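You operate a simulated robot arm through the tools that you are given. There is no shell and no other tool. Be economical: measure what you need, move in short steps, check, and stop when the job is done.

You run a simulated two-armed robot. Do the job below in one go: nothing can be reset, and whatever is moved stays where it is left.

TASK
Tighten the slipping belt into the green, then test-run the rollers.
Fine: loosen the red knob first and tighten it before the test; the lamp must go green; power off at the end. Where these are worked on the way, their far stop is far enough and under half their travel is too little: red knob.

The check looks at the end state, three seconds after you hand in, the way a careful person would. Anything else that was tipped, shoved, dropped, spilled or broken makes it a failure.

THE ROBOT
Two 7-joint arms with three-finger grippers on one trunk that stands fixed in place. Base frame: the origin is at the foot of the trunk, x ahead of it, y to its left, z up. Readings come in mm, rad, newtons and seconds.
The left shoulder is at [30, 124, 1133], the right one opposite. With the tool pointing down near the work surface each hand reaches from about 100 to 780 mm from the base axis, measured 20 degrees to its own side. Payload 2.2 kg a hand.
The TCP of each hand is the grasp point between the finger pads, 28 mm short of the fingertips. In the tool frame z runs along the fingers and y along their closing line. The gripper opens to 102 mm. The gripper's body begins 71 mm behind the TCP.
Orientation is told as [roll, pitch, yaw] about the base's x, y, z axes, in that order, counted from this pose: with the fingers straight down and closing along the base's y, the tool's x points along the base's -x, its y along +y and its z along -z.

THE INTERFACE
- The arms move only by the tool apply_moves. It takes "left_commands", "right_commands" or both (then of equal length, played together; a hand with none holds still); each is a list of rows, each a list of 7 numbers: the shift along the base's x, y, z in mm, then the turn, a rotation vector about the base's x, y, z in rad, then the opening, from 0 (shut) to 1 (fully open). In form: [[dx, dy, dz, wx, wy, wz, grip], ...]. A call has 1 to 10 rows; each row shifts and turns the commanded pose from where the row before left it. Rows are played at 5 a second. More than 50 mm and 0.15 rad between two rows, or a gripper value outside its range, and nothing of the call is played. Where a pose cannot be reached the arm comes as near as it can. A force on the tool above 40 N (or 10 N above the force at the start of the call, whichever is more), or a blocked arm, ends the call early, and 0.2 s more pass. The fingers move at their own pace and stop on an object; they squeeze with about 34 N. The grip force told is the motor's: it shows also when the fingers shut on nothing. Time passes only in rows, and 0.2 s behind the last, so rows that do not move let the fingers close. The reply holds the time, the measured pose of the TCP, the force on the tool along the base axes, the opening and the grip force, in the units named above and with some noise, with the torque about the TCP (base axes, N m) and any sound that the robot's microphone picked up, and new pictures: "show" is both (left out), scene, wrist or none (wrist: the cameras of the hands that moved).
- Cameras (640 x 400 px; columns grow to the right, rows downward): "scene" is now at [44, 38.2, 1857.6]; the picture's right is [0.25, -0.97, 0.00], its down [-0.71, -0.19, -0.67] and it looks along [0.65, 0.17, -0.74] (base axes); focal length 330 px, centre (320, 200). "left" rides on the left gripper at [72, 38, -86] in its tool frame; the picture's right is [-0.46, 0.89, 0.00], its down [-0.60, -0.32, -0.73] and it looks along [-0.65, -0.34, 0.68] (tool axes); focal length 256 px, centre (320, 200). "right" rides on the right gripper at [69, 44, -86] in its tool frame; the picture's right is [-0.53, 0.84, 0.00], its down [-0.58, -0.37, -0.73] and it looks along [-0.62, -0.39, 0.68] (tool axes); focal length 256 px, centre (320, 200).
- lift_body(by): slides the trunk up (or, below 0, down) by that many mm; the arms and the scene camera ride with it, the base frame stays. It gives what a move gives, with no picture.
- aim_head(pan, tilt): turns the head with the scene camera to pan (to the left, within 2.496 rad either way) and tilt (down, from -0.506 to 1.204), counted from straight ahead of the robot. It gives what a move gives, and a new picture of the scene camera.
- locate(camera, pixels): there is no depth. For up to 12 entries [column, row, z] of the newest picture of that camera ("zoom" is the newest enlarged one), the place [x, y] in the base frame at which the ray of that pixel passes the height z, good to about 2 mm, but the place of the scene camera against the robot may be out by one fixed shift of up to 25 mm in any direction. No time passes.
- inspect(camera, box): a new picture of the part [left, top, right, bottom] of that camera's present view, enlarged. No time passes.
- job_done(): hands the job in; it is judged then, once.

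Work in short steps. Measure before you move; look again where a grasp or a placing could have gone wrong, and mend it. You have 80 turns and 200 pictures in all, those below and enlarged ones among them. Open the grippers and draw the arms clear of the work before you hand the job in, unless the task says otherwise; then end with one line.

The tools are called as a command line: name --argument value ..., lists and objects as JSON in quotes. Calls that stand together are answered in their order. apply_moves: Moves the arms, as the interface text tells. Its arguments: {"type":"object","properties":{"left_commands":{"type":"array"},"right_commands":{"type":"array"},"show":{"type":"string","enum":["both","scene","wrist","none"]}},"required":[]} The other tools are called the same way: lift_body (by) slides the trunk up or down; aim_head (pan, tilt) turns the head that bears the scene camera; locate (camera, pixels) gives the place at which the rays of pixels pass given heights; inspect (camera, box) takes an enlarged picture of a part of a camera's view; job_done () hands the job in.

At the start:

```text
clock: 0.0
left_eef_pos: [580.9, 389.9, 1302.3]
left_ee_rot: [0.0, 0.0, -0.001]
left_ft_force: [0.0, 0.0, -0.7]
left_torque: [0.0, 0.0, 0.04]
left_grip_width: 102.1
left_grasp_force: 0.0
right_eef_pos: [567.0, -58.2, 1317.6]
right_ee_rot: [-0.001, 0.002, 0.002]
right_ft_force: [-0.4, 0.4, 0.4]
right_torque: [0.0, 0.0, 0.04]
right_grip_width: 102.2
right_grasp_force: 0.1
trunk travel left (down, up): [-375.0, 165.0]
head pan, tilt: [0.255, 0.831]
```

scene: 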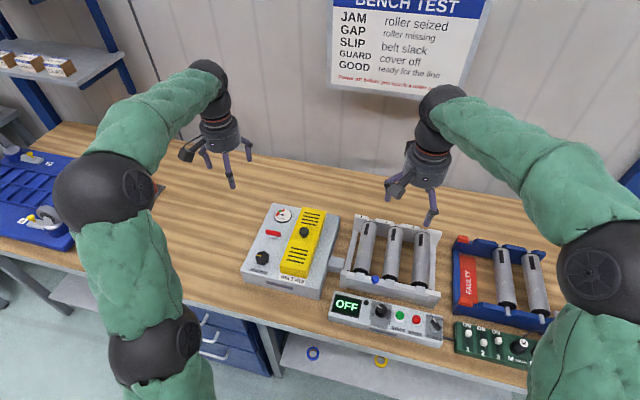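
right: 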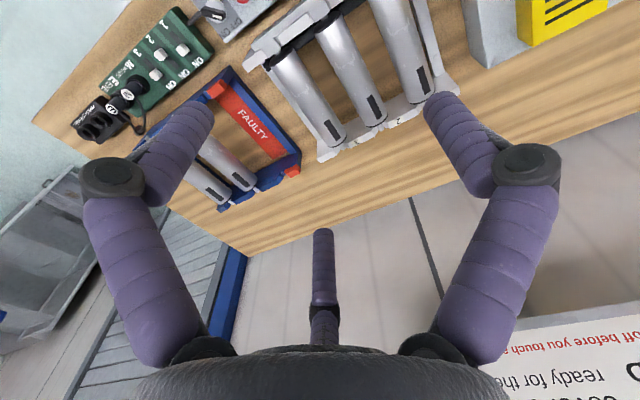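
left: 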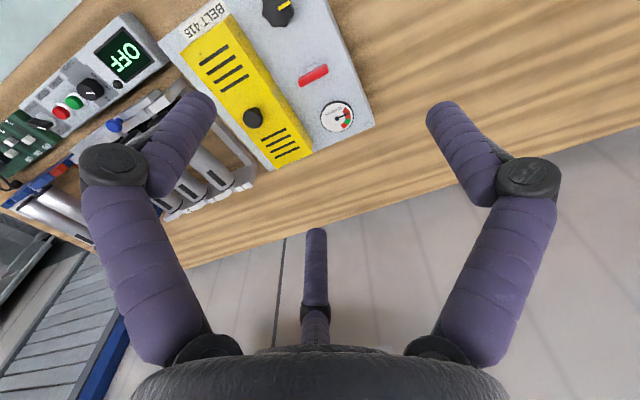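

The picture shows a gearbox (yellow cover, gauge, red bar, black knob) near (285,250) and a control panel near (385,318). I enlarge both and the poster.

inspect --camera "scene" --box '[230, 190, 350, 300]'

inspect --camera "scene" --box '[320, 280, 460, 360]'

inspect --camera "left" --box '[150, 0, 390, 180]'

inspect --camera "scene" --box '[320, 0, 500, 110]'

```text
3.64 times, centred on (290, 245) of scene
```

zoom: 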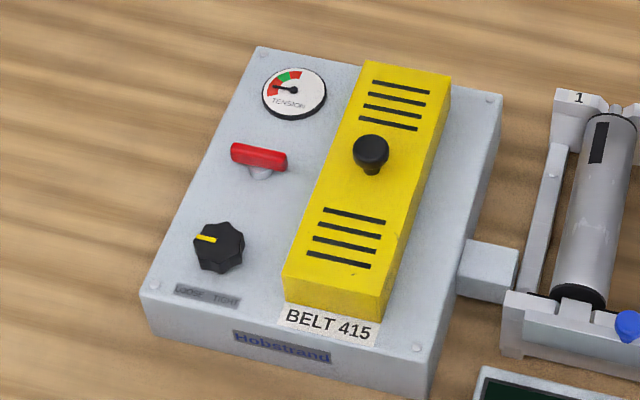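

```text
4.57 times, centred on (390, 320) of scene
```

zoom: 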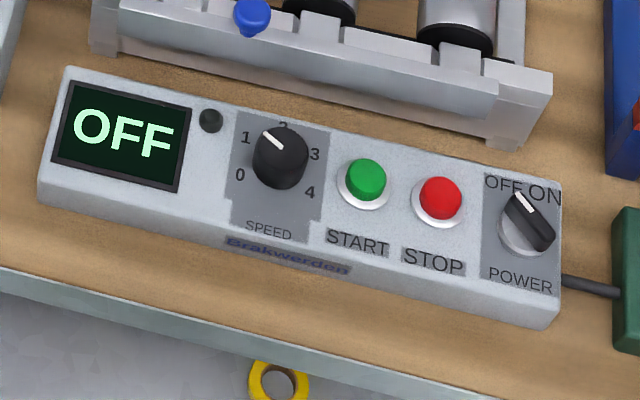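

```text
2.22 times, centred on (270, 90) of left
```

zoom: 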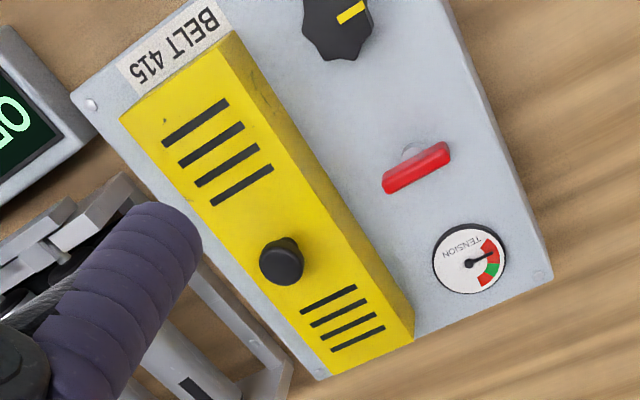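

```text
3.56 times, centred on (410, 55) of scene
```

zoom: 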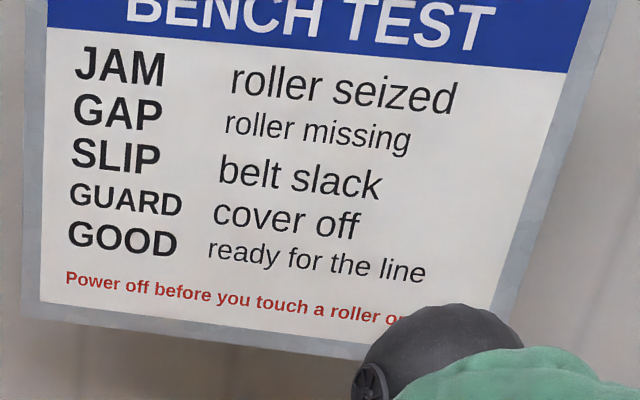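

I estimate heights by comparing the left and scene rays of the same points: red bar, black knob, gauge, display.

locate --camera "left" --pixels '[[313, 76, 850], [313, 76, 950], [313, 76, 1050], [278, 10, 850], [278, 10, 950], [278, 10, 1050], [337, 117, 850], [337, 117, 950], [337, 117, 1050]]'

locate --camera "scene" --pixels '[[273, 233, 850], [273, 233, 950], [273, 233, 1050], [263, 257, 850], [263, 257, 950], [263, 257, 1050], [283, 215, 850], [283, 215, 950], [283, 215, 1050]]'

```text
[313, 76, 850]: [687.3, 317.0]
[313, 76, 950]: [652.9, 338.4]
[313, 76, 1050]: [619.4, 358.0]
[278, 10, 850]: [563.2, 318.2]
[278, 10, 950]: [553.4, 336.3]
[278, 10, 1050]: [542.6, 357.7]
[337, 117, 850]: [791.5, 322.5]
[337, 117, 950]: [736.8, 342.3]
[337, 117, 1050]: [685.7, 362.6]
```

```text
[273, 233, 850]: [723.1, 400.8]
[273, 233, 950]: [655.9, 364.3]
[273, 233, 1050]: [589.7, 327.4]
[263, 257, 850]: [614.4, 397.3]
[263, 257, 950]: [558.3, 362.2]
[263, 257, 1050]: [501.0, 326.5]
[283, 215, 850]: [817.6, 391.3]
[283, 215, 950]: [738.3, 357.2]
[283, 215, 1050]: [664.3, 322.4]
```

z is about 950 for the box top. I lower the left hand for a nearer, parallax view, about 180 mm.

apply_moves --left_commands '[[5, -10, -45, 0, 0, 0, 0.5], [5, -10, -45, 0, 0, 0, 0.5], [5, -10, -45, 0, 0, 0, 0.5], [5, -10, -45, 0, 0, 0, 0.5], [0, 0, 0, 0, 0, 0, 0.5]]' --show "wrist"

```text
clock: 1.2
left_eef_pos: [603.8, 345.5, 1119.3]
left_ee_rot: [0.002, -0.001, 0.002]
left_ft_force: [-0.5, -0.9, 0.5]
left_torque: [-0.02, 0.02, 0.02]
left_grip_width: 51.2
left_grasp_force: 0.1
right_eef_pos: [566.6, -57.8, 1319.3]
right_ee_rot: [0.0, 0.0, 0.001]
right_ft_force: [-0.3, -0.2, 0.5]
right_torque: [-0.01, 0.01, -0.02]
right_grip_width: 102.3
right_grasp_force: 0.0
trunk travel left (down, up): [-375.0, 165.0]
head pan, tilt: [0.255, 0.831]
```

left: 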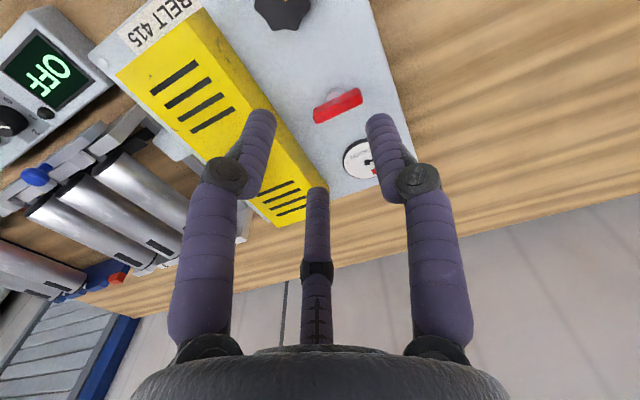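

Fingers frame the red bar at (337,105). I enlarge it and locate at two heights for triangulation against the first view.

inspect --camera "left" --box '[220, 0, 420, 190]'

locate --camera "left" --pixels '[[314, 114, 950], [361, 98, 950], [314, 114, 930], [361, 98, 930], [314, 114, 970], [361, 98, 970], [284, 10, 950], [284, 10, 930], [354, 0, 920], [414, 178, 920], [330, 93, 930]]'

```text
2.11 times, centred on (320, 95) of left
```

zoom: 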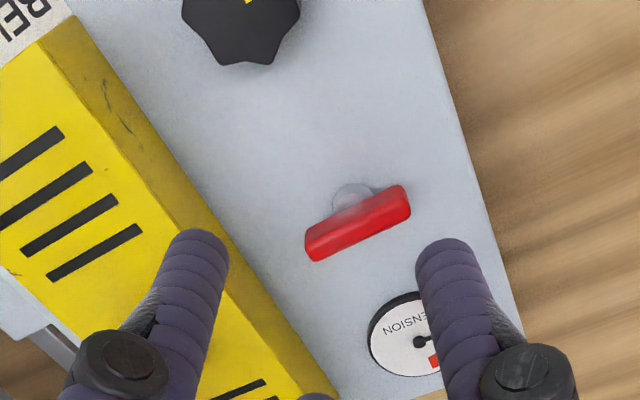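

```text
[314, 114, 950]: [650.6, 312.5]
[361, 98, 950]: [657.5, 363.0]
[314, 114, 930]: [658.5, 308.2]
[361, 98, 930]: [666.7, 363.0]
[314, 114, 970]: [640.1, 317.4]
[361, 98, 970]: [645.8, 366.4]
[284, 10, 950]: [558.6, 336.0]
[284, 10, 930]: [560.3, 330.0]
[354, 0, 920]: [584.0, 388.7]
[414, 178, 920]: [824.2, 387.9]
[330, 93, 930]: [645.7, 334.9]
```

The red bar runs along y (≈82° from x) centred near (654,338) at z≈950. I turn the left hand by −1.71 rad above it so that the fingers close across the bar.

apply_moves --left_commands '[[2, 0, 0, 0, 0, -0.145, 0.5], [2, 0, 0, 0, 0, -0.145, 0.5], [2, 0, 0, 0, 0, -0.145, 0.5], [2, 0, 0, 0, 0, -0.145, 0.5], [2, 0, 0, 0, 0, -0.145, 0.5], [2, 0, 0, 0, 0, -0.145, 0.5], [2, 0, 0, 0, 0, -0.145, 0.5], [2, 0, 0, 0, 0, -0.145, 0.5], [2, 0, 0, 0, 0, -0.145, 0.5], [2, 0, 0, 0, 0, -0.145, 0.5]]' --show "none"

apply_moves --left_commands '[[10, 0, -10, 0, 0, -0.13, 0.5], [10, 0, -10, 0, 0, -0.13, 0.5], [10, 0, -10, 0, 0, 0, 0.5], [0, 0, 0, 0, 0, 0, 0.5]]' --show "wrist"

```text
clock: 3.4
left_eef_pos: [620.7, 350.1, 1122.3]
left_ee_rot: [0.001, 0.0, -1.453]
left_ft_force: [0.2, -0.1, -0.1]
left_torque: [0.0, 0.01, -0.03]
left_grip_width: 50.7
left_grasp_force: 0.0
right_eef_pos: [567.3, -57.2, 1317.7]
right_ee_rot: [-0.001, -0.001, 0.002]
right_ft_force: [-0.5, 0.5, -0.1]
right_torque: [-0.03, 0.0, -0.02]
right_grip_width: 102.0
right_grasp_force: 0.0
trunk travel left (down, up): [-375.0, 165.0]
head pan, tilt: [0.255, 0.831]
```

```text
clock: 4.4
left_eef_pos: [651.0, 351.7, 1092.6]
left_ee_rot: [0.0, 0.002, -1.711]
left_ft_force: [0.5, 0.1, 0.3]
left_torque: [-0.04, 0.0, -0.03]
left_grip_width: 50.7
left_grasp_force: 0.0
right_eef_pos: [566.6, -56.8, 1319.0]
right_ee_rot: [0.0, 0.0, 0.001]
right_ft_force: [-0.6, -0.2, 0.3]
right_torque: [-0.01, 0.02, -0.01]
right_grip_width: 102.2
right_grasp_force: 0.0
trunk travel left (down, up): [-375.0, 165.0]
head pan, tilt: [0.255, 0.831]
```

left: 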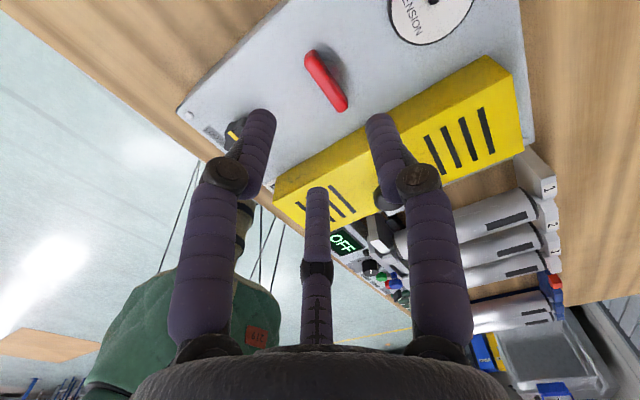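

The bar now spans (311,55) to (343,108). I locate it at several heights for triangulation.

locate --camera "left" --pixels '[[311, 56, 930], [311, 56, 950], [311, 56, 970], [342, 105, 930], [342, 105, 950], [342, 105, 970], [184, 113, 900], [184, 113, 920], [184, 113, 940]]'

inspect --camera "left" --box '[180, 0, 540, 210]'

```text
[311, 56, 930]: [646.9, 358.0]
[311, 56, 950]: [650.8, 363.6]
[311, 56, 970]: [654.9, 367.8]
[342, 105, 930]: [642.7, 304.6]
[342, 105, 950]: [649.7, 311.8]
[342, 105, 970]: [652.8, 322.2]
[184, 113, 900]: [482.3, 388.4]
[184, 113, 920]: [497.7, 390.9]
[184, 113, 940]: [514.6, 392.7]
```

```text
1.78 times, centred on (360, 105) of left
```

zoom: 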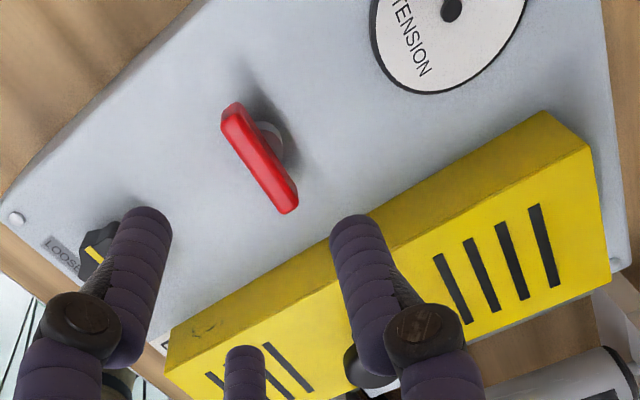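

Triangulation gives the bar centre at about (651.5, 339, 954). I go down to z≈985 with the fingers at 45 mm and look.

apply_moves --left_commands '[[0, -11, -25, 0, 0, 0.03, 0.45], [0, 0, -40, 0, 0, 0.03, 0.45], [0, 0, -40, 0, 0, 0, 0.45], [0, 0, 0, 0, 0, 0, 0.45]]' --show "both"

```text
clock: 5.4
left_eef_pos: [650.2, 341.0, 990.1]
left_ee_rot: [0.004, 0.004, -1.649]
left_ft_force: [-5.7, 8.4, 22.4]
left_torque: [0.74, 0.29, 0.13]
left_grip_width: 58.4
left_grasp_force: 7.9
right_eef_pos: [564.2, -55.6, 1319.9]
right_ee_rot: [0.001, -0.002, 0.002]
right_ft_force: [0.2, 0.1, 0.6]
right_torque: [0.03, 0.0, 0.0]
right_grip_width: 101.8
right_grasp_force: 0.1
trunk travel left (down, up): [-375.0, 165.0]
head pan, tilt: [0.255, 0.831]
```

scene: 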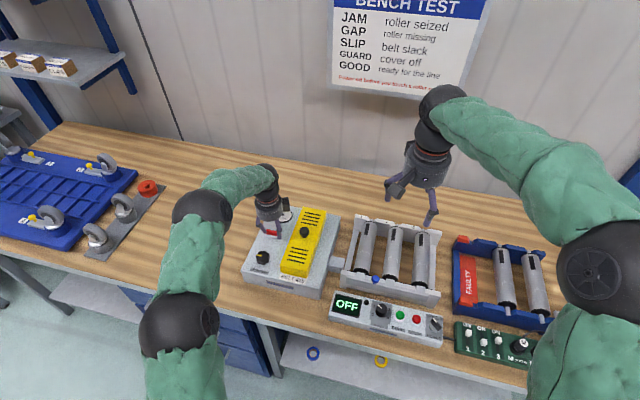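
left: 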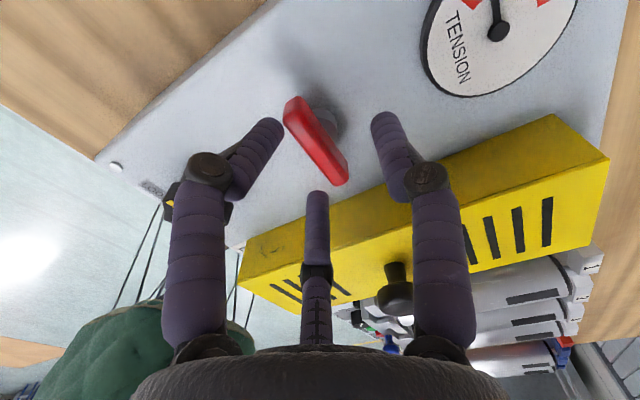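

The fingers met the bar: width 58, force 22 N acting at (−13,+33) mm from the TCP. So the hand really has three fingers (one at tool +y, two splayed at −y). I lift off, open wider and shift −x so that all three clear the bar.

apply_moves --left_commands '[[0, 0, 30, 0, 0, 0, 0.45], [-6, 0, 5, 0, 0, 0, 0.65], [0, 0, 0, 0, 0, 0, 0.65]]' --show "wrist"

```text
clock: 6.2
left_eef_pos: [646.3, 336.5, 1019.8]
left_ee_rot: [-0.001, 0.0, -1.648]
left_ft_force: [0.1, -0.2, 0.1]
left_torque: [-0.02, 0.04, -0.02]
left_grip_width: 66.5
left_grasp_force: 0.0
right_eef_pos: [567.2, -58.2, 1318.2]
right_ee_rot: [0.0, 0.002, 0.001]
right_ft_force: [-0.2, 0.4, -0.6]
right_torque: [-0.01, 0.02, 0.0]
right_grip_width: 102.0
right_grasp_force: 0.1
trunk travel left (down, up): [-375.0, 165.0]
head pan, tilt: [0.255, 0.831]
```

left: 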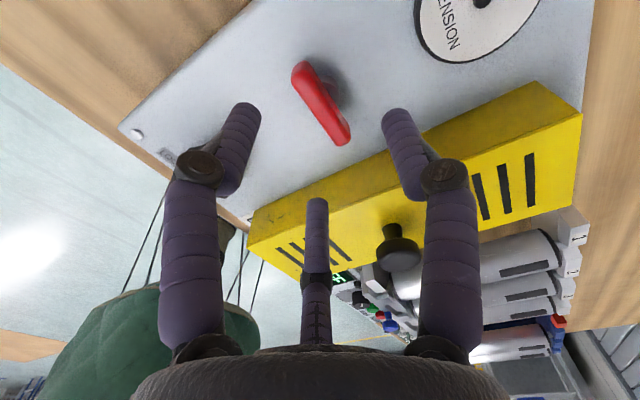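

I check where the yellow cover's near edge lies compared with the middle finger, and re-measure the bar from here.

locate --camera "left" --pixels '[[330, 176, 925], [300, 190, 925], [400, 145, 925], [270, 206, 925], [303, 66, 955], [345, 138, 955], [303, 66, 965], [345, 138, 965]]'

inspect --camera "left" --box '[220, 40, 460, 240]'

```text
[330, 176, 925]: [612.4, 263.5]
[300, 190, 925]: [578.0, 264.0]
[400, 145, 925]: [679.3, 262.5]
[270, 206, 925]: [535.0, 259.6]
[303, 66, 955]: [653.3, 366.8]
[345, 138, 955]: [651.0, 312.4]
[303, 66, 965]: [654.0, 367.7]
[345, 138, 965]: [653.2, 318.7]
```

```text
2.00 times, centred on (340, 140) of left
```

zoom: 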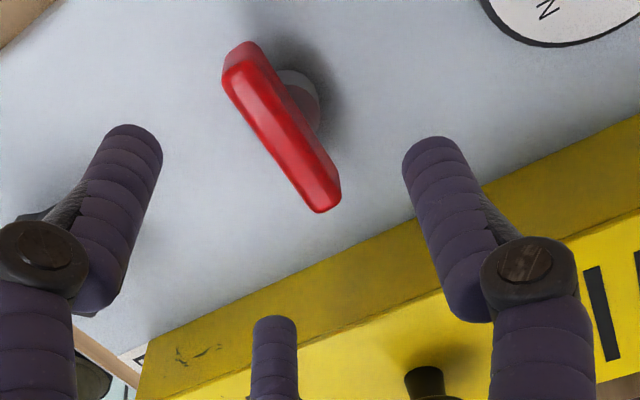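

The cover edge is at y≈263, well clear; the bar's centre is (652,340). I shift to suit and descend to z≈968.

apply_moves --left_commands '[[0, 3, -20, 0, 0, 0.04, 0.65], [0, 0, -20, 0, 0, 0, 0.65], [0, 0, -12, 0, 0, 0, 0.65], [0, 0, 0, 0, 0, 0, 0.65]]' --show "wrist"

```text
clock: 7.2
left_eef_pos: [644.2, 341.1, 969.4]
left_ee_rot: [-0.001, -0.001, -1.61]
left_ft_force: [0.3, -0.1, -0.1]
left_torque: [0.01, 0.02, 0.03]
left_grip_width: 66.2
left_grasp_force: 0.2
right_eef_pos: [566.6, -57.4, 1318.2]
right_ee_rot: [0.001, 0.001, 0.0]
right_ft_force: [0.5, 0.3, 0.6]
right_torque: [0.01, -0.01, 0.05]
right_grip_width: 102.0
right_grasp_force: 0.0
trunk travel left (down, up): [-375.0, 165.0]
head pan, tilt: [0.255, 0.831]
```

left: 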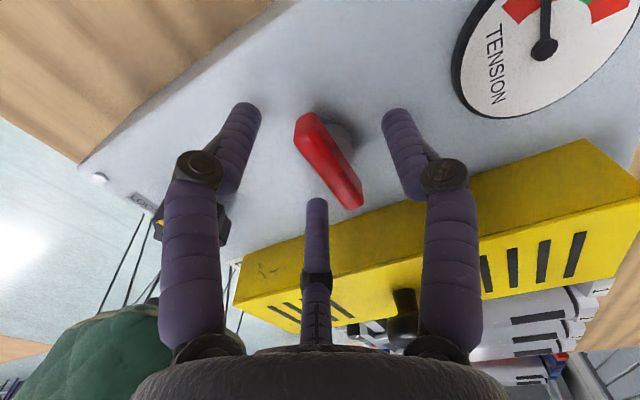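

No contact and the bar lies between the one finger and the pair. I go 5 mm lower and close.

apply_moves --left_commands '[[1, 0, -5, 0, 0, 0, 0.45], [1, 0, 0, 0, 0, 0, 0.3], [0, 0, 0, 0, 0, 0, 0.15], [0, 0, 0, 0, 0, 0, 0.05], [0, 0, 0, 0, 0, 0, 0.05]]' --show "wrist"

```text
clock: 8.4
left_eef_pos: [646.7, 341.4, 963.6]
left_ee_rot: [-0.001, -0.001, -1.611]
left_ft_force: [3.0, 3.7, -2.6]
left_torque: [-0.25, -0.62, 0.72]
left_grip_width: 26.9
left_grasp_force: 44.8
right_eef_pos: [567.0, -57.0, 1319.7]
right_ee_rot: [0.001, 0.0, 0.002]
right_ft_force: [0.4, 0.1, -0.7]
right_torque: [0.0, 0.04, 0.05]
right_grip_width: 101.7
right_grasp_force: 0.0
trunk travel left (down, up): [-375.0, 165.0]
head pan, tilt: [0.255, 0.831]
```

left: 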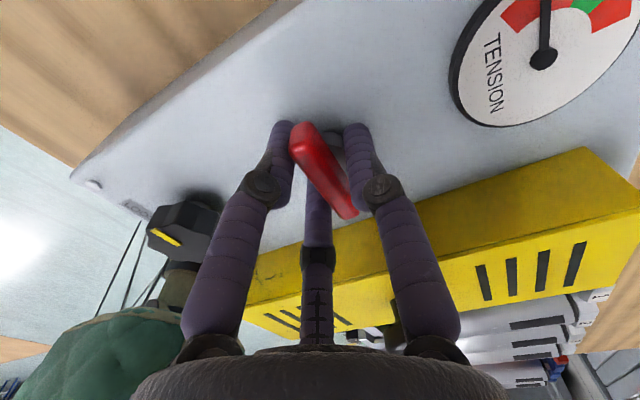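

The bar is held (26.9 mm, 45 N). I turn it counter-clockwise 0.4 rad about its centre and watch the torque.

apply_moves --left_commands '[[0, -0.6, 0, 0, 0, 0.1, 0.05], [0, -0.6, 0, 0, 0, 0.1, 0.05], [0, -0.6, 0, 0, 0, 0.1, 0.05], [0, -0.6, 0, 0, 0, 0.1, 0.05]]' --show "wrist"

```text
clock: 9.4
left_eef_pos: [645.9, 341.2, 963.8]
left_ee_rot: [-0.005, 0.0, -1.208]
left_ft_force: [-0.2, 11.5, -8.1]
left_torque: [0.52, -0.41, 0.06]
left_grip_width: 26.1
left_grasp_force: 44.9
right_eef_pos: [568.0, -56.8, 1318.4]
right_ee_rot: [-0.001, 0.003, 0.001]
right_ft_force: [-1.4, 0.0, 0.0]
right_torque: [-0.03, -0.01, -0.02]
right_grip_width: 102.3
right_grasp_force: 0.0
trunk travel left (down, up): [-375.0, 165.0]
head pan, tilt: [0.255, 0.831]
```

left: 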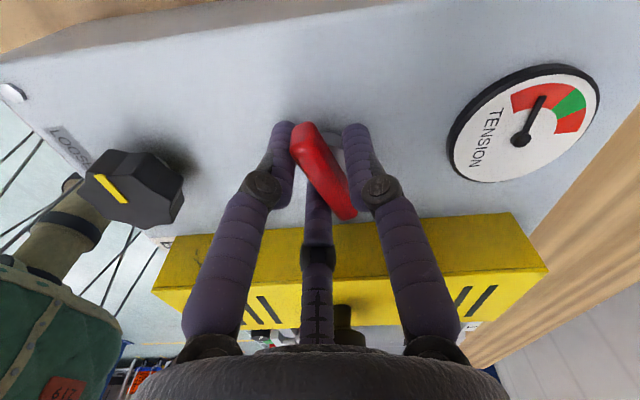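

The bar turns freely with the hand (torque z 0.06). I undo the y shift (force 11 N) and turn on.

apply_moves --left_commands '[[0, 1.5, 0, 0, 0, 0.13, 0.05], [0, 0.5, 0.5, 0, 0, 0.13, 0.05], [0, 0, 0, 0, 0, 0.13, 0.05], [0, 0, 0, 0, 0, 0.13, 0.05]]' --show "wrist"

```text
clock: 10.4
left_eef_pos: [645.5, 340.1, 964.0]
left_ee_rot: [-0.004, 0.003, -0.687]
left_ft_force: [-4.8, -2.0, -14.5]
left_torque: [-0.48, -1.49, 0.0]
left_grip_width: 26.4
left_grasp_force: 45.1
right_eef_pos: [566.9, -57.0, 1318.4]
right_ee_rot: [0.001, 0.0, 0.001]
right_ft_force: [0.4, 0.1, 0.1]
right_torque: [0.02, -0.02, -0.01]
right_grip_width: 102.3
right_grasp_force: 0.1
trunk travel left (down, up): [-375.0, 165.0]
head pan, tilt: [0.255, 0.831]
```

left: 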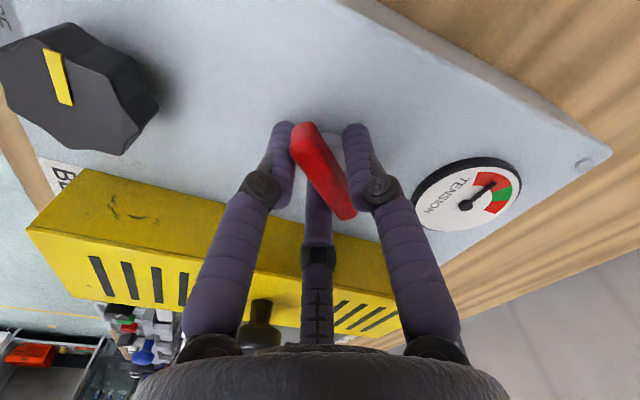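

Still turning without resistance (0.92 rad so far); a 14 N downward pull builds, so I lower by 1.5 mm and continue.

apply_moves --left_commands '[[1, 0, -1.5, 0, 0, 0.1, 0.05], [0, 0, 0, 0, 0, 0.13, 0.05], [0, 0, 0, 0, 0, 0.13, 0.05], [0, 0, 0, 0, 0, 0.13, 0.05]]' --show "wrist"

```text
clock: 11.4
left_eef_pos: [647.2, 338.9, 964.4]
left_ee_rot: [0.0, 0.003, -0.199]
left_ft_force: [-9.4, -13.8, -2.8]
left_torque: [0.36, 0.94, -0.03]
left_grip_width: 26.0
left_grasp_force: 45.8
right_eef_pos: [566.7, -60.4, 1318.5]
right_ee_rot: [0.002, 0.001, 0.0]
right_ft_force: [-0.5, -0.7, -0.3]
right_torque: [-0.03, 0.0, 0.01]
right_grip_width: 102.1
right_grasp_force: 0.1
trunk travel left (down, up): [-375.0, 165.0]
head pan, tilt: [0.255, 0.831]
```

left: 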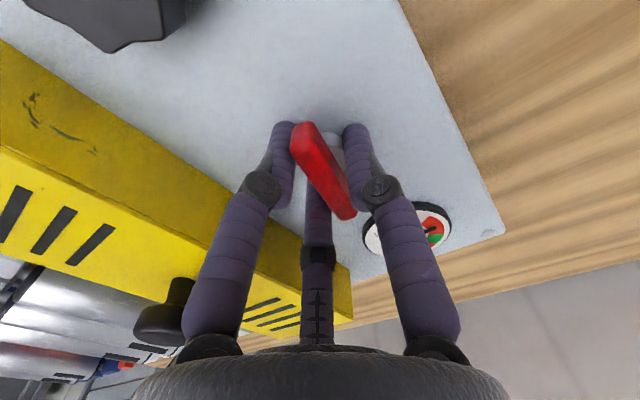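

1.41 rad turned, no stop yet. I ease the side force (move −y, −x) and continue.

apply_moves --left_commands '[[-1, -2.5, 0, 0, 0, 0.08, 0.05], [0, -0.5, 0, 0, 0, 0.13, 0.05], [0, 0, 0, 0, 0, 0.13, 0.05], [0, 0, 0, 0, 0, 0.13, 0.05]]' --show "wrist"

```text
clock: 12.4
left_eef_pos: [645.2, 333.6, 964.4]
left_ee_rot: [0.001, 0.002, 0.267]
left_ft_force: [-8.6, -23.7, -2.5]
left_torque: [0.89, -0.72, -2.11]
left_grip_width: 29.6
left_grasp_force: 45.3
right_eef_pos: [565.8, -61.1, 1319.6]
right_ee_rot: [0.002, 0.001, -0.002]
right_ft_force: [1.1, 0.4, 0.7]
right_torque: [0.01, 0.0, 0.0]
right_grip_width: 101.9
right_grasp_force: 0.2
trunk travel left (down, up): [-375.0, 165.0]
head pan, tilt: [0.255, 0.831]
```

left: 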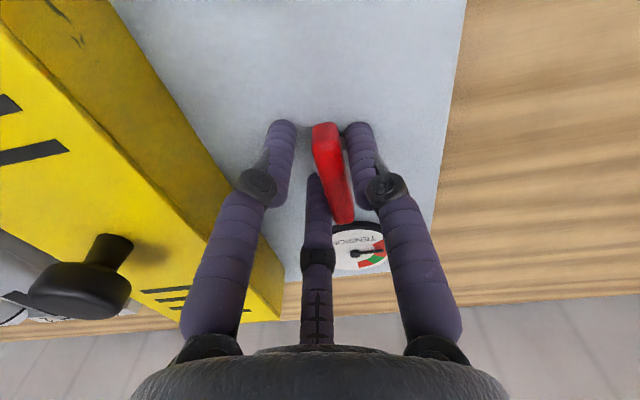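

The stop is reached: the bar slipped in the fingers, torque −2.1 N m, the bar now lies along x. I open, rise and look for the gauge and black knob.

apply_moves --left_commands '[[0, 0, 0, 0, 0, 0, 0.3], [0, 0, 0, 0, 0, 0, 0.6], [0, 0, 0, 0, 0, 0, 0.65], [0, 0, 40, 0, 0, 0, 0.65], [-40, 0, 40, 0, 0, -0.13, 0.65], [-40, 0, 40, 0, 0, -0.14, 0.65], [0, 0, 0, 0, 0, 0, 0.65]]' --show "both"

```text
refused: row 5 steps farther than a row can; nothing moved
```

Row 5 was over 50 mm; I use smaller steps.

apply_moves --left_commands '[[0, 0, 0, 0, 0, 0, 0.3], [0, 0, 0, 0, 0, 0, 0.6], [0, 0, 0, 0, 0, 0, 0.65], [0, 0, 40, 0, 0, 0, 0.65], [-30, 0, 35, 0, 0, -0.13, 0.65], [-30, 0, 35, 0, 0, -0.14, 0.65], [0, 0, 0, 0, 0, 0, 0.65]]' --show "both"

```text
clock: 14.0
left_eef_pos: [586.2, 338.4, 1073.8]
left_ee_rot: [0.0, 0.003, 0.0]
left_ft_force: [0.0, 0.1, 0.2]
left_torque: [-0.01, 0.03, 0.02]
left_grip_width: 66.3
left_grasp_force: 0.2
right_eef_pos: [568.8, -57.1, 1318.7]
right_ee_rot: [0.001, 0.003, 0.0]
right_ft_force: [-0.7, -0.1, 0.3]
right_torque: [-0.01, 0.02, -0.01]
right_grip_width: 102.0
right_grasp_force: 0.0
trunk travel left (down, up): [-375.0, 165.0]
head pan, tilt: [0.255, 0.831]
```

scene: 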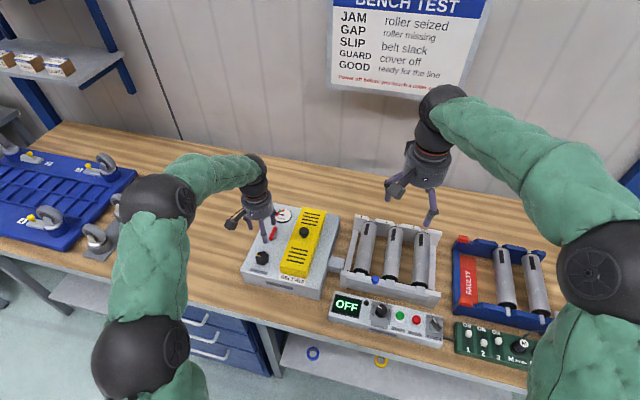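
left: 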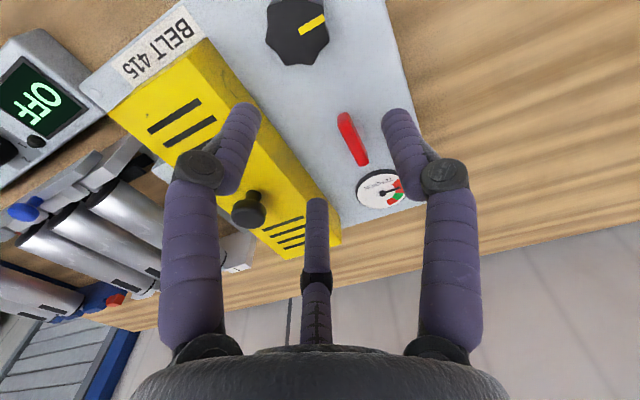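

The red bar now lies along x. The black lobed knob is at (297,30); I locate it and its rim.

locate --camera "left" --pixels '[[297, 30, 930], [297, 30, 950], [267, 32, 940], [328, 27, 940], [297, 66, 930], [300, 30, 940], [325, 14, 940], [343, 115, 955], [364, 163, 955]]'

inspect --camera "left" --box '[240, 0, 440, 220]'

```text
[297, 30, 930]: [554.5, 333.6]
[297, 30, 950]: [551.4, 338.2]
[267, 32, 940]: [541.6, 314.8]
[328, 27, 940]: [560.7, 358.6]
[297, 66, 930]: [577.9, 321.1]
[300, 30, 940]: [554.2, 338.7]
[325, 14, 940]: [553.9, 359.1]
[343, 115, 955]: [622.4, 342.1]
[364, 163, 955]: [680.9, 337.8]
```

```text
1.82 times, centred on (340, 110) of left
```

zoom: 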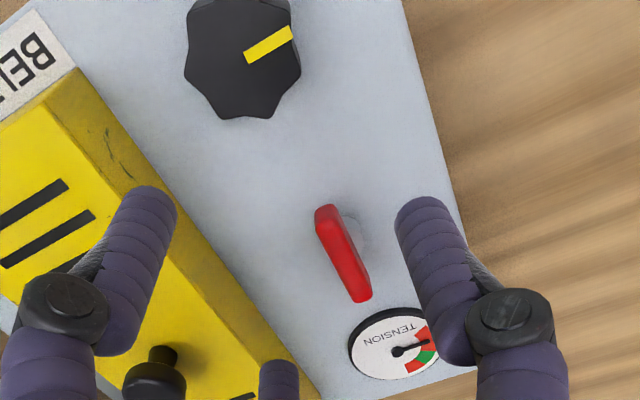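

Knob centre ≈(553,336), about 46 mm across; its stripe points to LOOSE (+y). I hover over it at z≈1000, yaw +0.5, opened 0.8.

apply_moves --left_commands '[[-17, -1, -20, 0, 0, 0.13, 0.8], [-16, -1, -20, 0, 0, 0.13, 0.8], [0, 0, -20, 0, 0, 0.13, 0.8], [0, 0, -12, 0, 0, 0.13, 0.8], [0, 0, 0, 0, 0, 0, 0.8]]' --show "wrist"

```text
clock: 15.2
left_eef_pos: [554.6, 335.9, 1000.8]
left_ee_rot: [0.0, 0.0, 0.521]
left_ft_force: [0.4, 0.3, -0.6]
left_torque: [-0.02, -0.05, 0.01]
left_grip_width: 81.6
left_grasp_force: 0.0
right_eef_pos: [567.8, -57.1, 1318.9]
right_ee_rot: [0.0, 0.0, -0.001]
right_ft_force: [0.2, -0.4, -0.5]
right_torque: [0.02, 0.03, -0.04]
right_grip_width: 102.3
right_grasp_force: 0.0
trunk travel left (down, up): [-375.0, 165.0]
head pan, tilt: [0.255, 0.831]
```

left: 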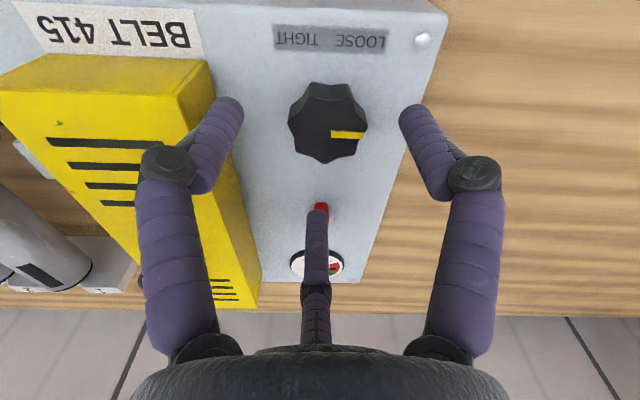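

The knob is at about (329,124) between the fingers. I check its place against the TCP at a few heights.

locate --camera "left" --pixels '[[330, 120, 930], [330, 120, 945], [330, 120, 955], [290, 120, 945], [367, 120, 945], [325, 84, 945], [325, 160, 935]]'

```text
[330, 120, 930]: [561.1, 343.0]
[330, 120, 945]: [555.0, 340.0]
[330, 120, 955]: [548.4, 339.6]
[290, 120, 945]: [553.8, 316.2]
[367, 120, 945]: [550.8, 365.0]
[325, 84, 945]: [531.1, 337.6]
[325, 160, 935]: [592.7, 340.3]
```

Centre about (554,339.5). I shift +3 in y and descend to z≈962, guarded.

apply_moves --left_commands '[[0, 3, -15, 0, 0, 0, 0.8], [0, 0, -15, 0, 0, 0, 0.8], [0, 0, -8, 0, 0, 0, 0.8], [0, 0, 0, 0, 0, 0, 0.8]]' --show "wrist"

```text
clock: 16.2
left_eef_pos: [552.3, 340.0, 965.7]
left_ee_rot: [0.002, 0.001, 0.52]
left_ft_force: [-0.1, 0.5, 0.0]
left_torque: [0.0, 0.0, 0.0]
left_grip_width: 81.5
left_grasp_force: 0.0
right_eef_pos: [567.6, -58.5, 1318.4]
right_ee_rot: [-0.001, -0.001, 0.001]
right_ft_force: [-1.1, 0.9, -0.2]
right_torque: [-0.01, 0.02, 0.01]
right_grip_width: 102.0
right_grasp_force: 0.0
trunk travel left (down, up): [-375.0, 165.0]
head pan, tilt: [0.255, 0.831]
```

left: 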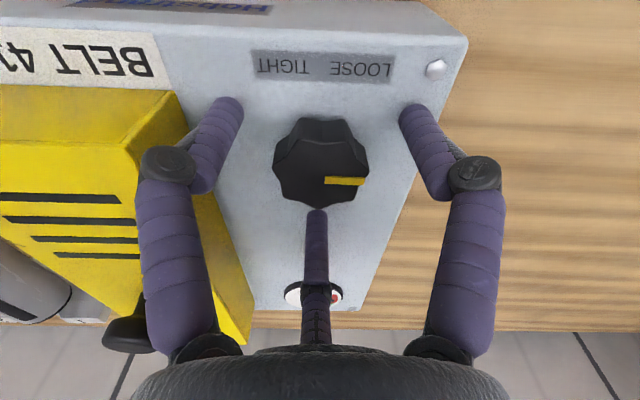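

Knob is well centred between the three fingers. Lower 5 mm and close.

apply_moves --left_commands '[[0, 0, -5, 0, 0, 0, 0.7], [0, 0, 0, 0, 0, 0, 0.5], [0, 0, 0, 0, 0, 0, 0.3], [0, 0, 0, 0, 0, 0, 0.25], [0, 0, 0, 0, 0, 0, 0.25]]' --show "both"

```text
clock: 17.4
left_eef_pos: [552.6, 338.5, 961.2]
left_ee_rot: [-0.002, -0.005, 0.522]
left_ft_force: [-5.2, -5.0, 24.2]
left_torque: [-1.0, 0.69, 0.38]
left_grip_width: 46.5
left_grasp_force: 15.2
right_eef_pos: [564.1, -58.2, 1319.2]
right_ee_rot: [0.002, -0.003, 0.001]
right_ft_force: [-0.1, 0.3, 0.8]
right_torque: [0.02, -0.02, -0.01]
right_grip_width: 102.0
right_grasp_force: 0.1
trunk travel left (down, up): [-375.0, 165.0]
head pan, tilt: [0.255, 0.831]
```

scene: 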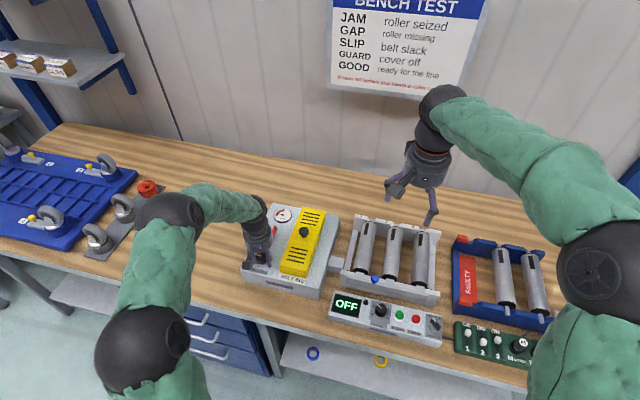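
left: 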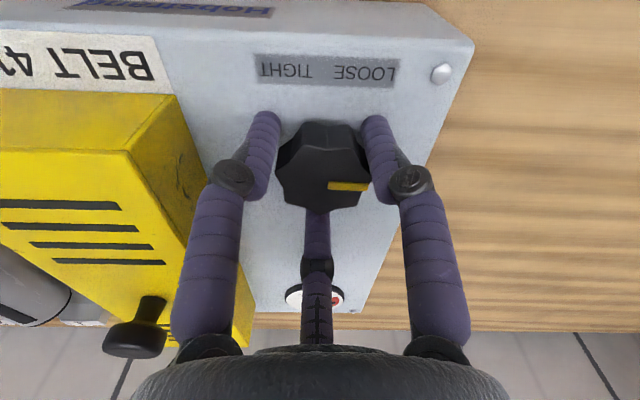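

Gripped at 46.5 mm with 24 N upward force; I raise 2 mm to relieve, squeeze fully, then look at the gauge.

apply_moves --left_commands '[[0, 0, 2, 0, 0, 0, 0.1], [0, 0, 0, 0, 0, 0, 0.1]]' --show "none"

inspect --camera "scene" --box '[255, 195, 315, 235]'

```text
clock: 18.0
left_eef_pos: [550.9, 340.4, 962.5]
left_ee_rot: [0.0, -0.001, 0.52]
left_ft_force: [-9.6, 2.2, 15.6]
left_torque: [0.24, -0.06, -0.03]
left_grip_width: 41.9
left_grasp_force: 45.4
right_eef_pos: [564.6, -58.3, 1319.6]
right_ee_rot: [0.0, 0.0, 0.002]
right_ft_force: [0.5, -0.5, 0.2]
right_torque: [0.01, 0.0, 0.04]
right_grip_width: 102.3
right_grasp_force: 0.0
trunk travel left (down, up): [-375.0, 165.0]
head pan, tilt: [0.255, 0.831]
```

```text
10.00 times, centred on (285, 215) of scene
```

zoom: 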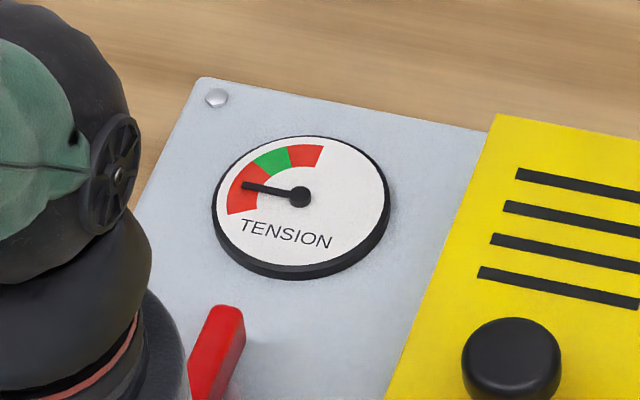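

The gauge shows clearly: needle in the lower red, green next to it clockwise. I turn the knob clockwise 0.3 rad and look again.

apply_moves --left_commands '[[0, 0, 0, 0, 0, -0.1, 0.1], [0, 0, 0, 0, 0, -0.1, 0.1], [0, 0, 0, 0, 0, -0.1, 0.1], [0, 0, 0, 0, 0, 0, 0.1]]' --show "wrist"

inspect --camera "scene" --box '[255, 195, 315, 235]'

```text
clock: 19.0
left_eef_pos: [550.6, 339.4, 962.2]
left_ee_rot: [0.0, -0.004, 0.22]
left_ft_force: [-13.5, 11.6, 19.4]
left_torque: [0.03, 0.75, -0.05]
left_grip_width: 41.8
left_grasp_force: 44.5
right_eef_pos: [564.8, -57.6, 1320.6]
right_ee_rot: [0.0, -0.002, 0.001]
right_ft_force: [-0.1, 0.0, 0.7]
right_torque: [-0.02, -0.02, 0.04]
right_grip_width: 102.2
right_grasp_force: 0.1
trunk travel left (down, up): [-375.0, 165.0]
head pan, tilt: [0.255, 0.831]
```

left: 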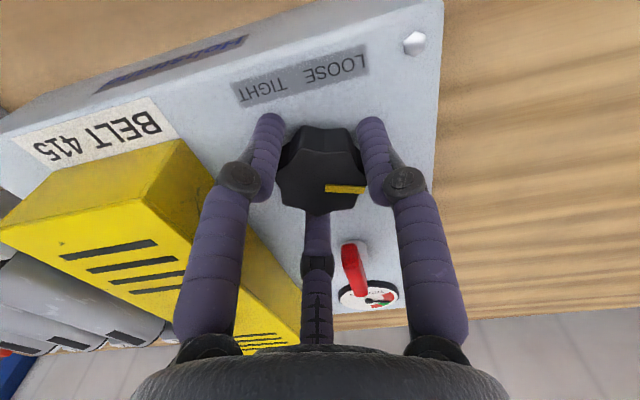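

```text
10.00 times, centred on (285, 215) of scene
```

zoom: 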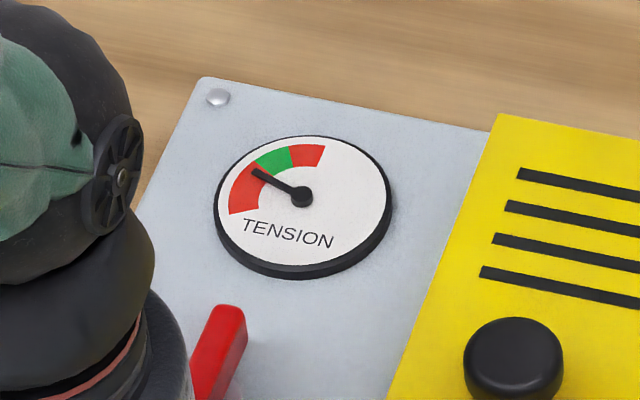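

The needle moved about 22° per 0.3 rad and stands at the edge of green; the green centre is about 25° further. I turn another 0.32 rad, easing the side load.

apply_moves --left_commands '[[-0.7, 0.7, 1, 0, 0, -0.1, 0.1], [0, 0, 0, 0, 0, -0.11, 0.1], [0, 0, 0, 0, 0, -0.11, 0.1], [0, 0, 0, 0, 0, 0, 0.1]]' --show "none"

inspect --camera "scene" --box '[255, 195, 315, 235]'

```text
clock: 20.0
left_eef_pos: [549.4, 339.8, 961.9]
left_ee_rot: [-0.001, 0.001, -0.101]
left_ft_force: [-11.8, 8.5, 4.3]
left_torque: [0.26, -0.46, -0.03]
left_grip_width: 41.8
left_grasp_force: 45.1
right_eef_pos: [565.3, -56.9, 1319.4]
right_ee_rot: [0.0, -0.002, 0.0]
right_ft_force: [-0.4, -0.1, -0.6]
right_torque: [0.01, 0.0, -0.01]
right_grip_width: 101.8
right_grasp_force: 0.0
trunk travel left (down, up): [-375.0, 165.0]
head pan, tilt: [0.255, 0.831]
```

```text
10.00 times, centred on (285, 215) of scene
```

zoom: 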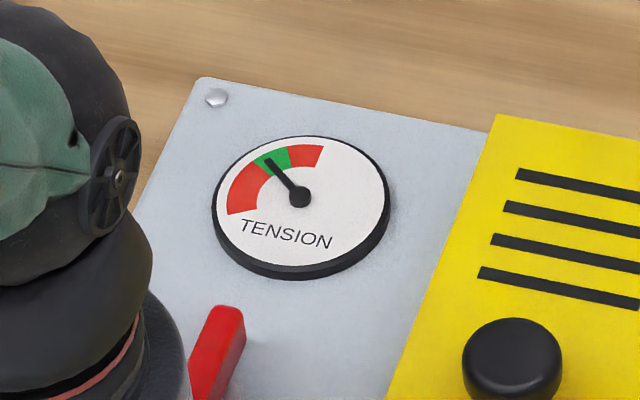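

The needle is inside the green, slightly left of centre. I add 0.08 rad, then release and look.

apply_moves --left_commands '[[0, 0, 0, 0, 0, -0.08, 0.1], [0, 0, 0, 0, 0, 0, 0.1]]' --show "none"

inspect --camera "scene" --box '[255, 195, 315, 235]'

apply_moves --left_commands '[[0, 0, 0, 0, 0, 0, 0.5], [0, 0, 0, 0, 0, 0, 0.8], [0, 0, 0, 0, 0, 0, 0.8], [0, 0, 35, 0, 0, 0, 0.8], [30, 0, 35, 0, 0, 0, 0.65], [30, 0, 20, 0, 0, 0, 0.65]]' --show "both"

inspect --camera "scene" --box '[240, 195, 320, 275]'

```text
clock: 20.6
left_eef_pos: [550.2, 340.3, 963.4]
left_ee_rot: [-0.001, 0.001, -0.179]
left_ft_force: [-12.1, 8.2, 4.5]
left_torque: [-0.28, 0.25, -0.03]
left_grip_width: 42.0
left_grasp_force: 45.3
right_eef_pos: [565.0, -56.6, 1318.5]
right_ee_rot: [-0.001, -0.003, 0.002]
right_ft_force: [-0.4, -0.4, 0.3]
right_torque: [0.02, -0.02, 0.0]
right_grip_width: 102.1
right_grasp_force: 0.1
trunk travel left (down, up): [-375.0, 165.0]
head pan, tilt: [0.255, 0.831]
```

```text
10.00 times, centred on (285, 215) of scene
```

zoom: 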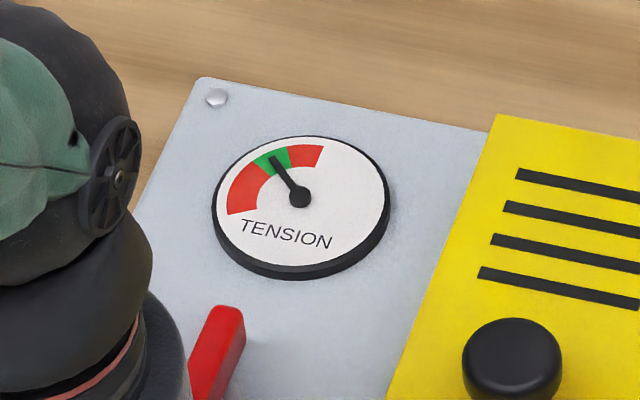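

```text
clock: 22.0
left_eef_pos: [610.7, 339.0, 1053.9]
left_ee_rot: [-0.003, 0.001, -0.178]
left_ft_force: [0.2, -1.4, 0.2]
left_torque: [0.01, 0.01, -0.01]
left_grip_width: 66.3
left_grasp_force: 0.0
right_eef_pos: [567.7, -58.1, 1318.0]
right_ee_rot: [-0.002, 0.002, 0.003]
right_ft_force: [0.3, -0.4, 0.7]
right_torque: [-0.02, -0.01, -0.02]
right_grip_width: 102.1
right_grasp_force: 0.1
trunk travel left (down, up): [-375.0, 165.0]
head pan, tilt: [0.255, 0.831]
```

scene: 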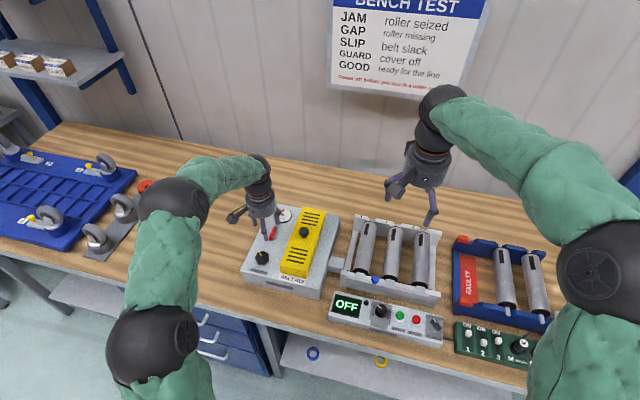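
left: 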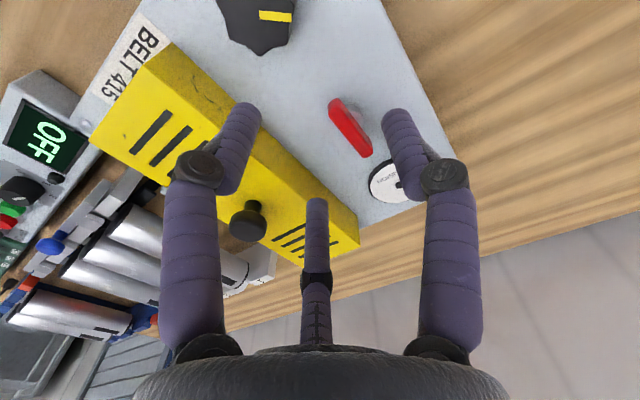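

```text
5.00 times, centred on (280, 235) of scene
```

zoom: 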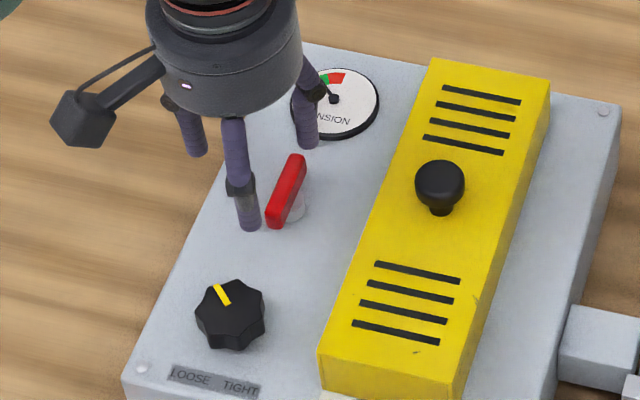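

The gauge is in green with the knob released. Now I retighten: the bar lies along x at (652,340), so I approach with yaw≈−0.06, TCP y≈334, to z≈990 first.

apply_moves --left_commands '[[21, -3, -10, 0, 0, 0.06, 0.65], [20, -3, -14, 0, 0, 0.06, 0.65], [0, 0, -30, 0, 0, 0, 0.65], [0, 0, -10, 0, 0, 0, 0.65], [0, 0, 0, 0, 0, 0, 0.65]]' --show "wrist"

inspect --camera "left" --box '[230, 60, 450, 230]'

```text
clock: 23.2
left_eef_pos: [654.0, 332.4, 988.7]
left_ee_rot: [0.001, 0.0, -0.06]
left_ft_force: [-0.5, -0.7, -0.4]
left_torque: [0.01, 0.01, 0.05]
left_grip_width: 65.9
left_grasp_force: 0.1
right_eef_pos: [567.1, -57.3, 1317.7]
right_ee_rot: [0.001, -0.001, 0.002]
right_ft_force: [0.2, -0.6, 0.4]
right_torque: [-0.01, -0.03, 0.0]
right_grip_width: 101.9
right_grasp_force: 0.1
trunk travel left (down, up): [-375.0, 165.0]
head pan, tilt: [0.255, 0.831]
```

left: 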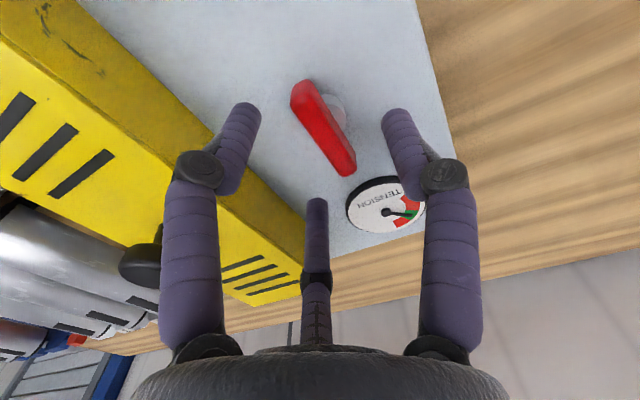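

```text
2.35 times, centred on (340, 145) of left
```

zoom: 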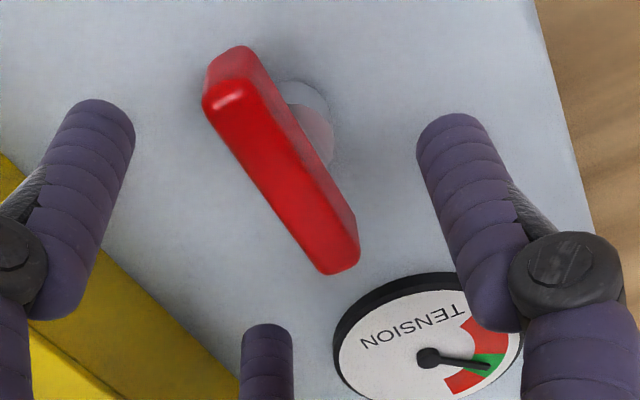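

Arrangement is good and the gauge is clear of the fingers. I descend 24 mm and close.

apply_moves --left_commands '[[0, 0, -14, 0, 0, 0, 0.65], [0, 0, -10, 0, 0, 0, 0.65], [0, 0.5, 0, 0, 0, 0, 0.45], [0, 0.5, 0, 0, 0, 0, 0.3], [0, 0, 0, 0, 0, 0, 0.15], [0, 0, 0, 0, 0, 0, 0.05], [0, 0, 0, 0, 0, 0, 0.05]]' --show "wrist"

```text
clock: 24.8
left_eef_pos: [655.6, 335.0, 965.3]
left_ee_rot: [-0.002, -0.002, -0.056]
left_ft_force: [2.1, 12.3, 0.4]
left_torque: [0.68, 0.02, -0.03]
left_grip_width: 26.2
left_grasp_force: 45.0
right_eef_pos: [567.5, -55.4, 1317.2]
right_ee_rot: [0.0, 0.001, 0.001]
right_ft_force: [0.4, 0.7, 0.7]
right_torque: [-0.02, 0.0, 0.02]
right_grip_width: 102.0
right_grasp_force: 0.0
trunk travel left (down, up): [-375.0, 165.0]
head pan, tilt: [0.255, 0.831]
```

left: 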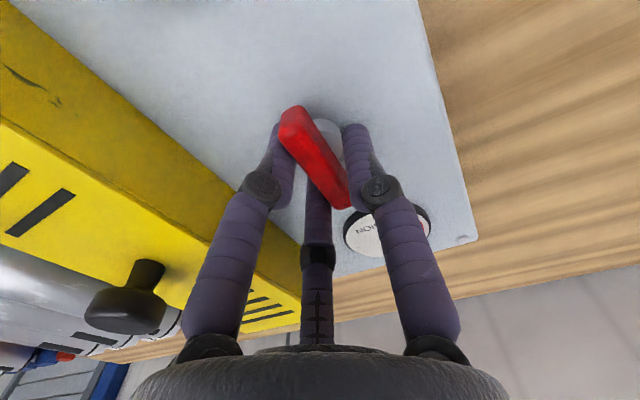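

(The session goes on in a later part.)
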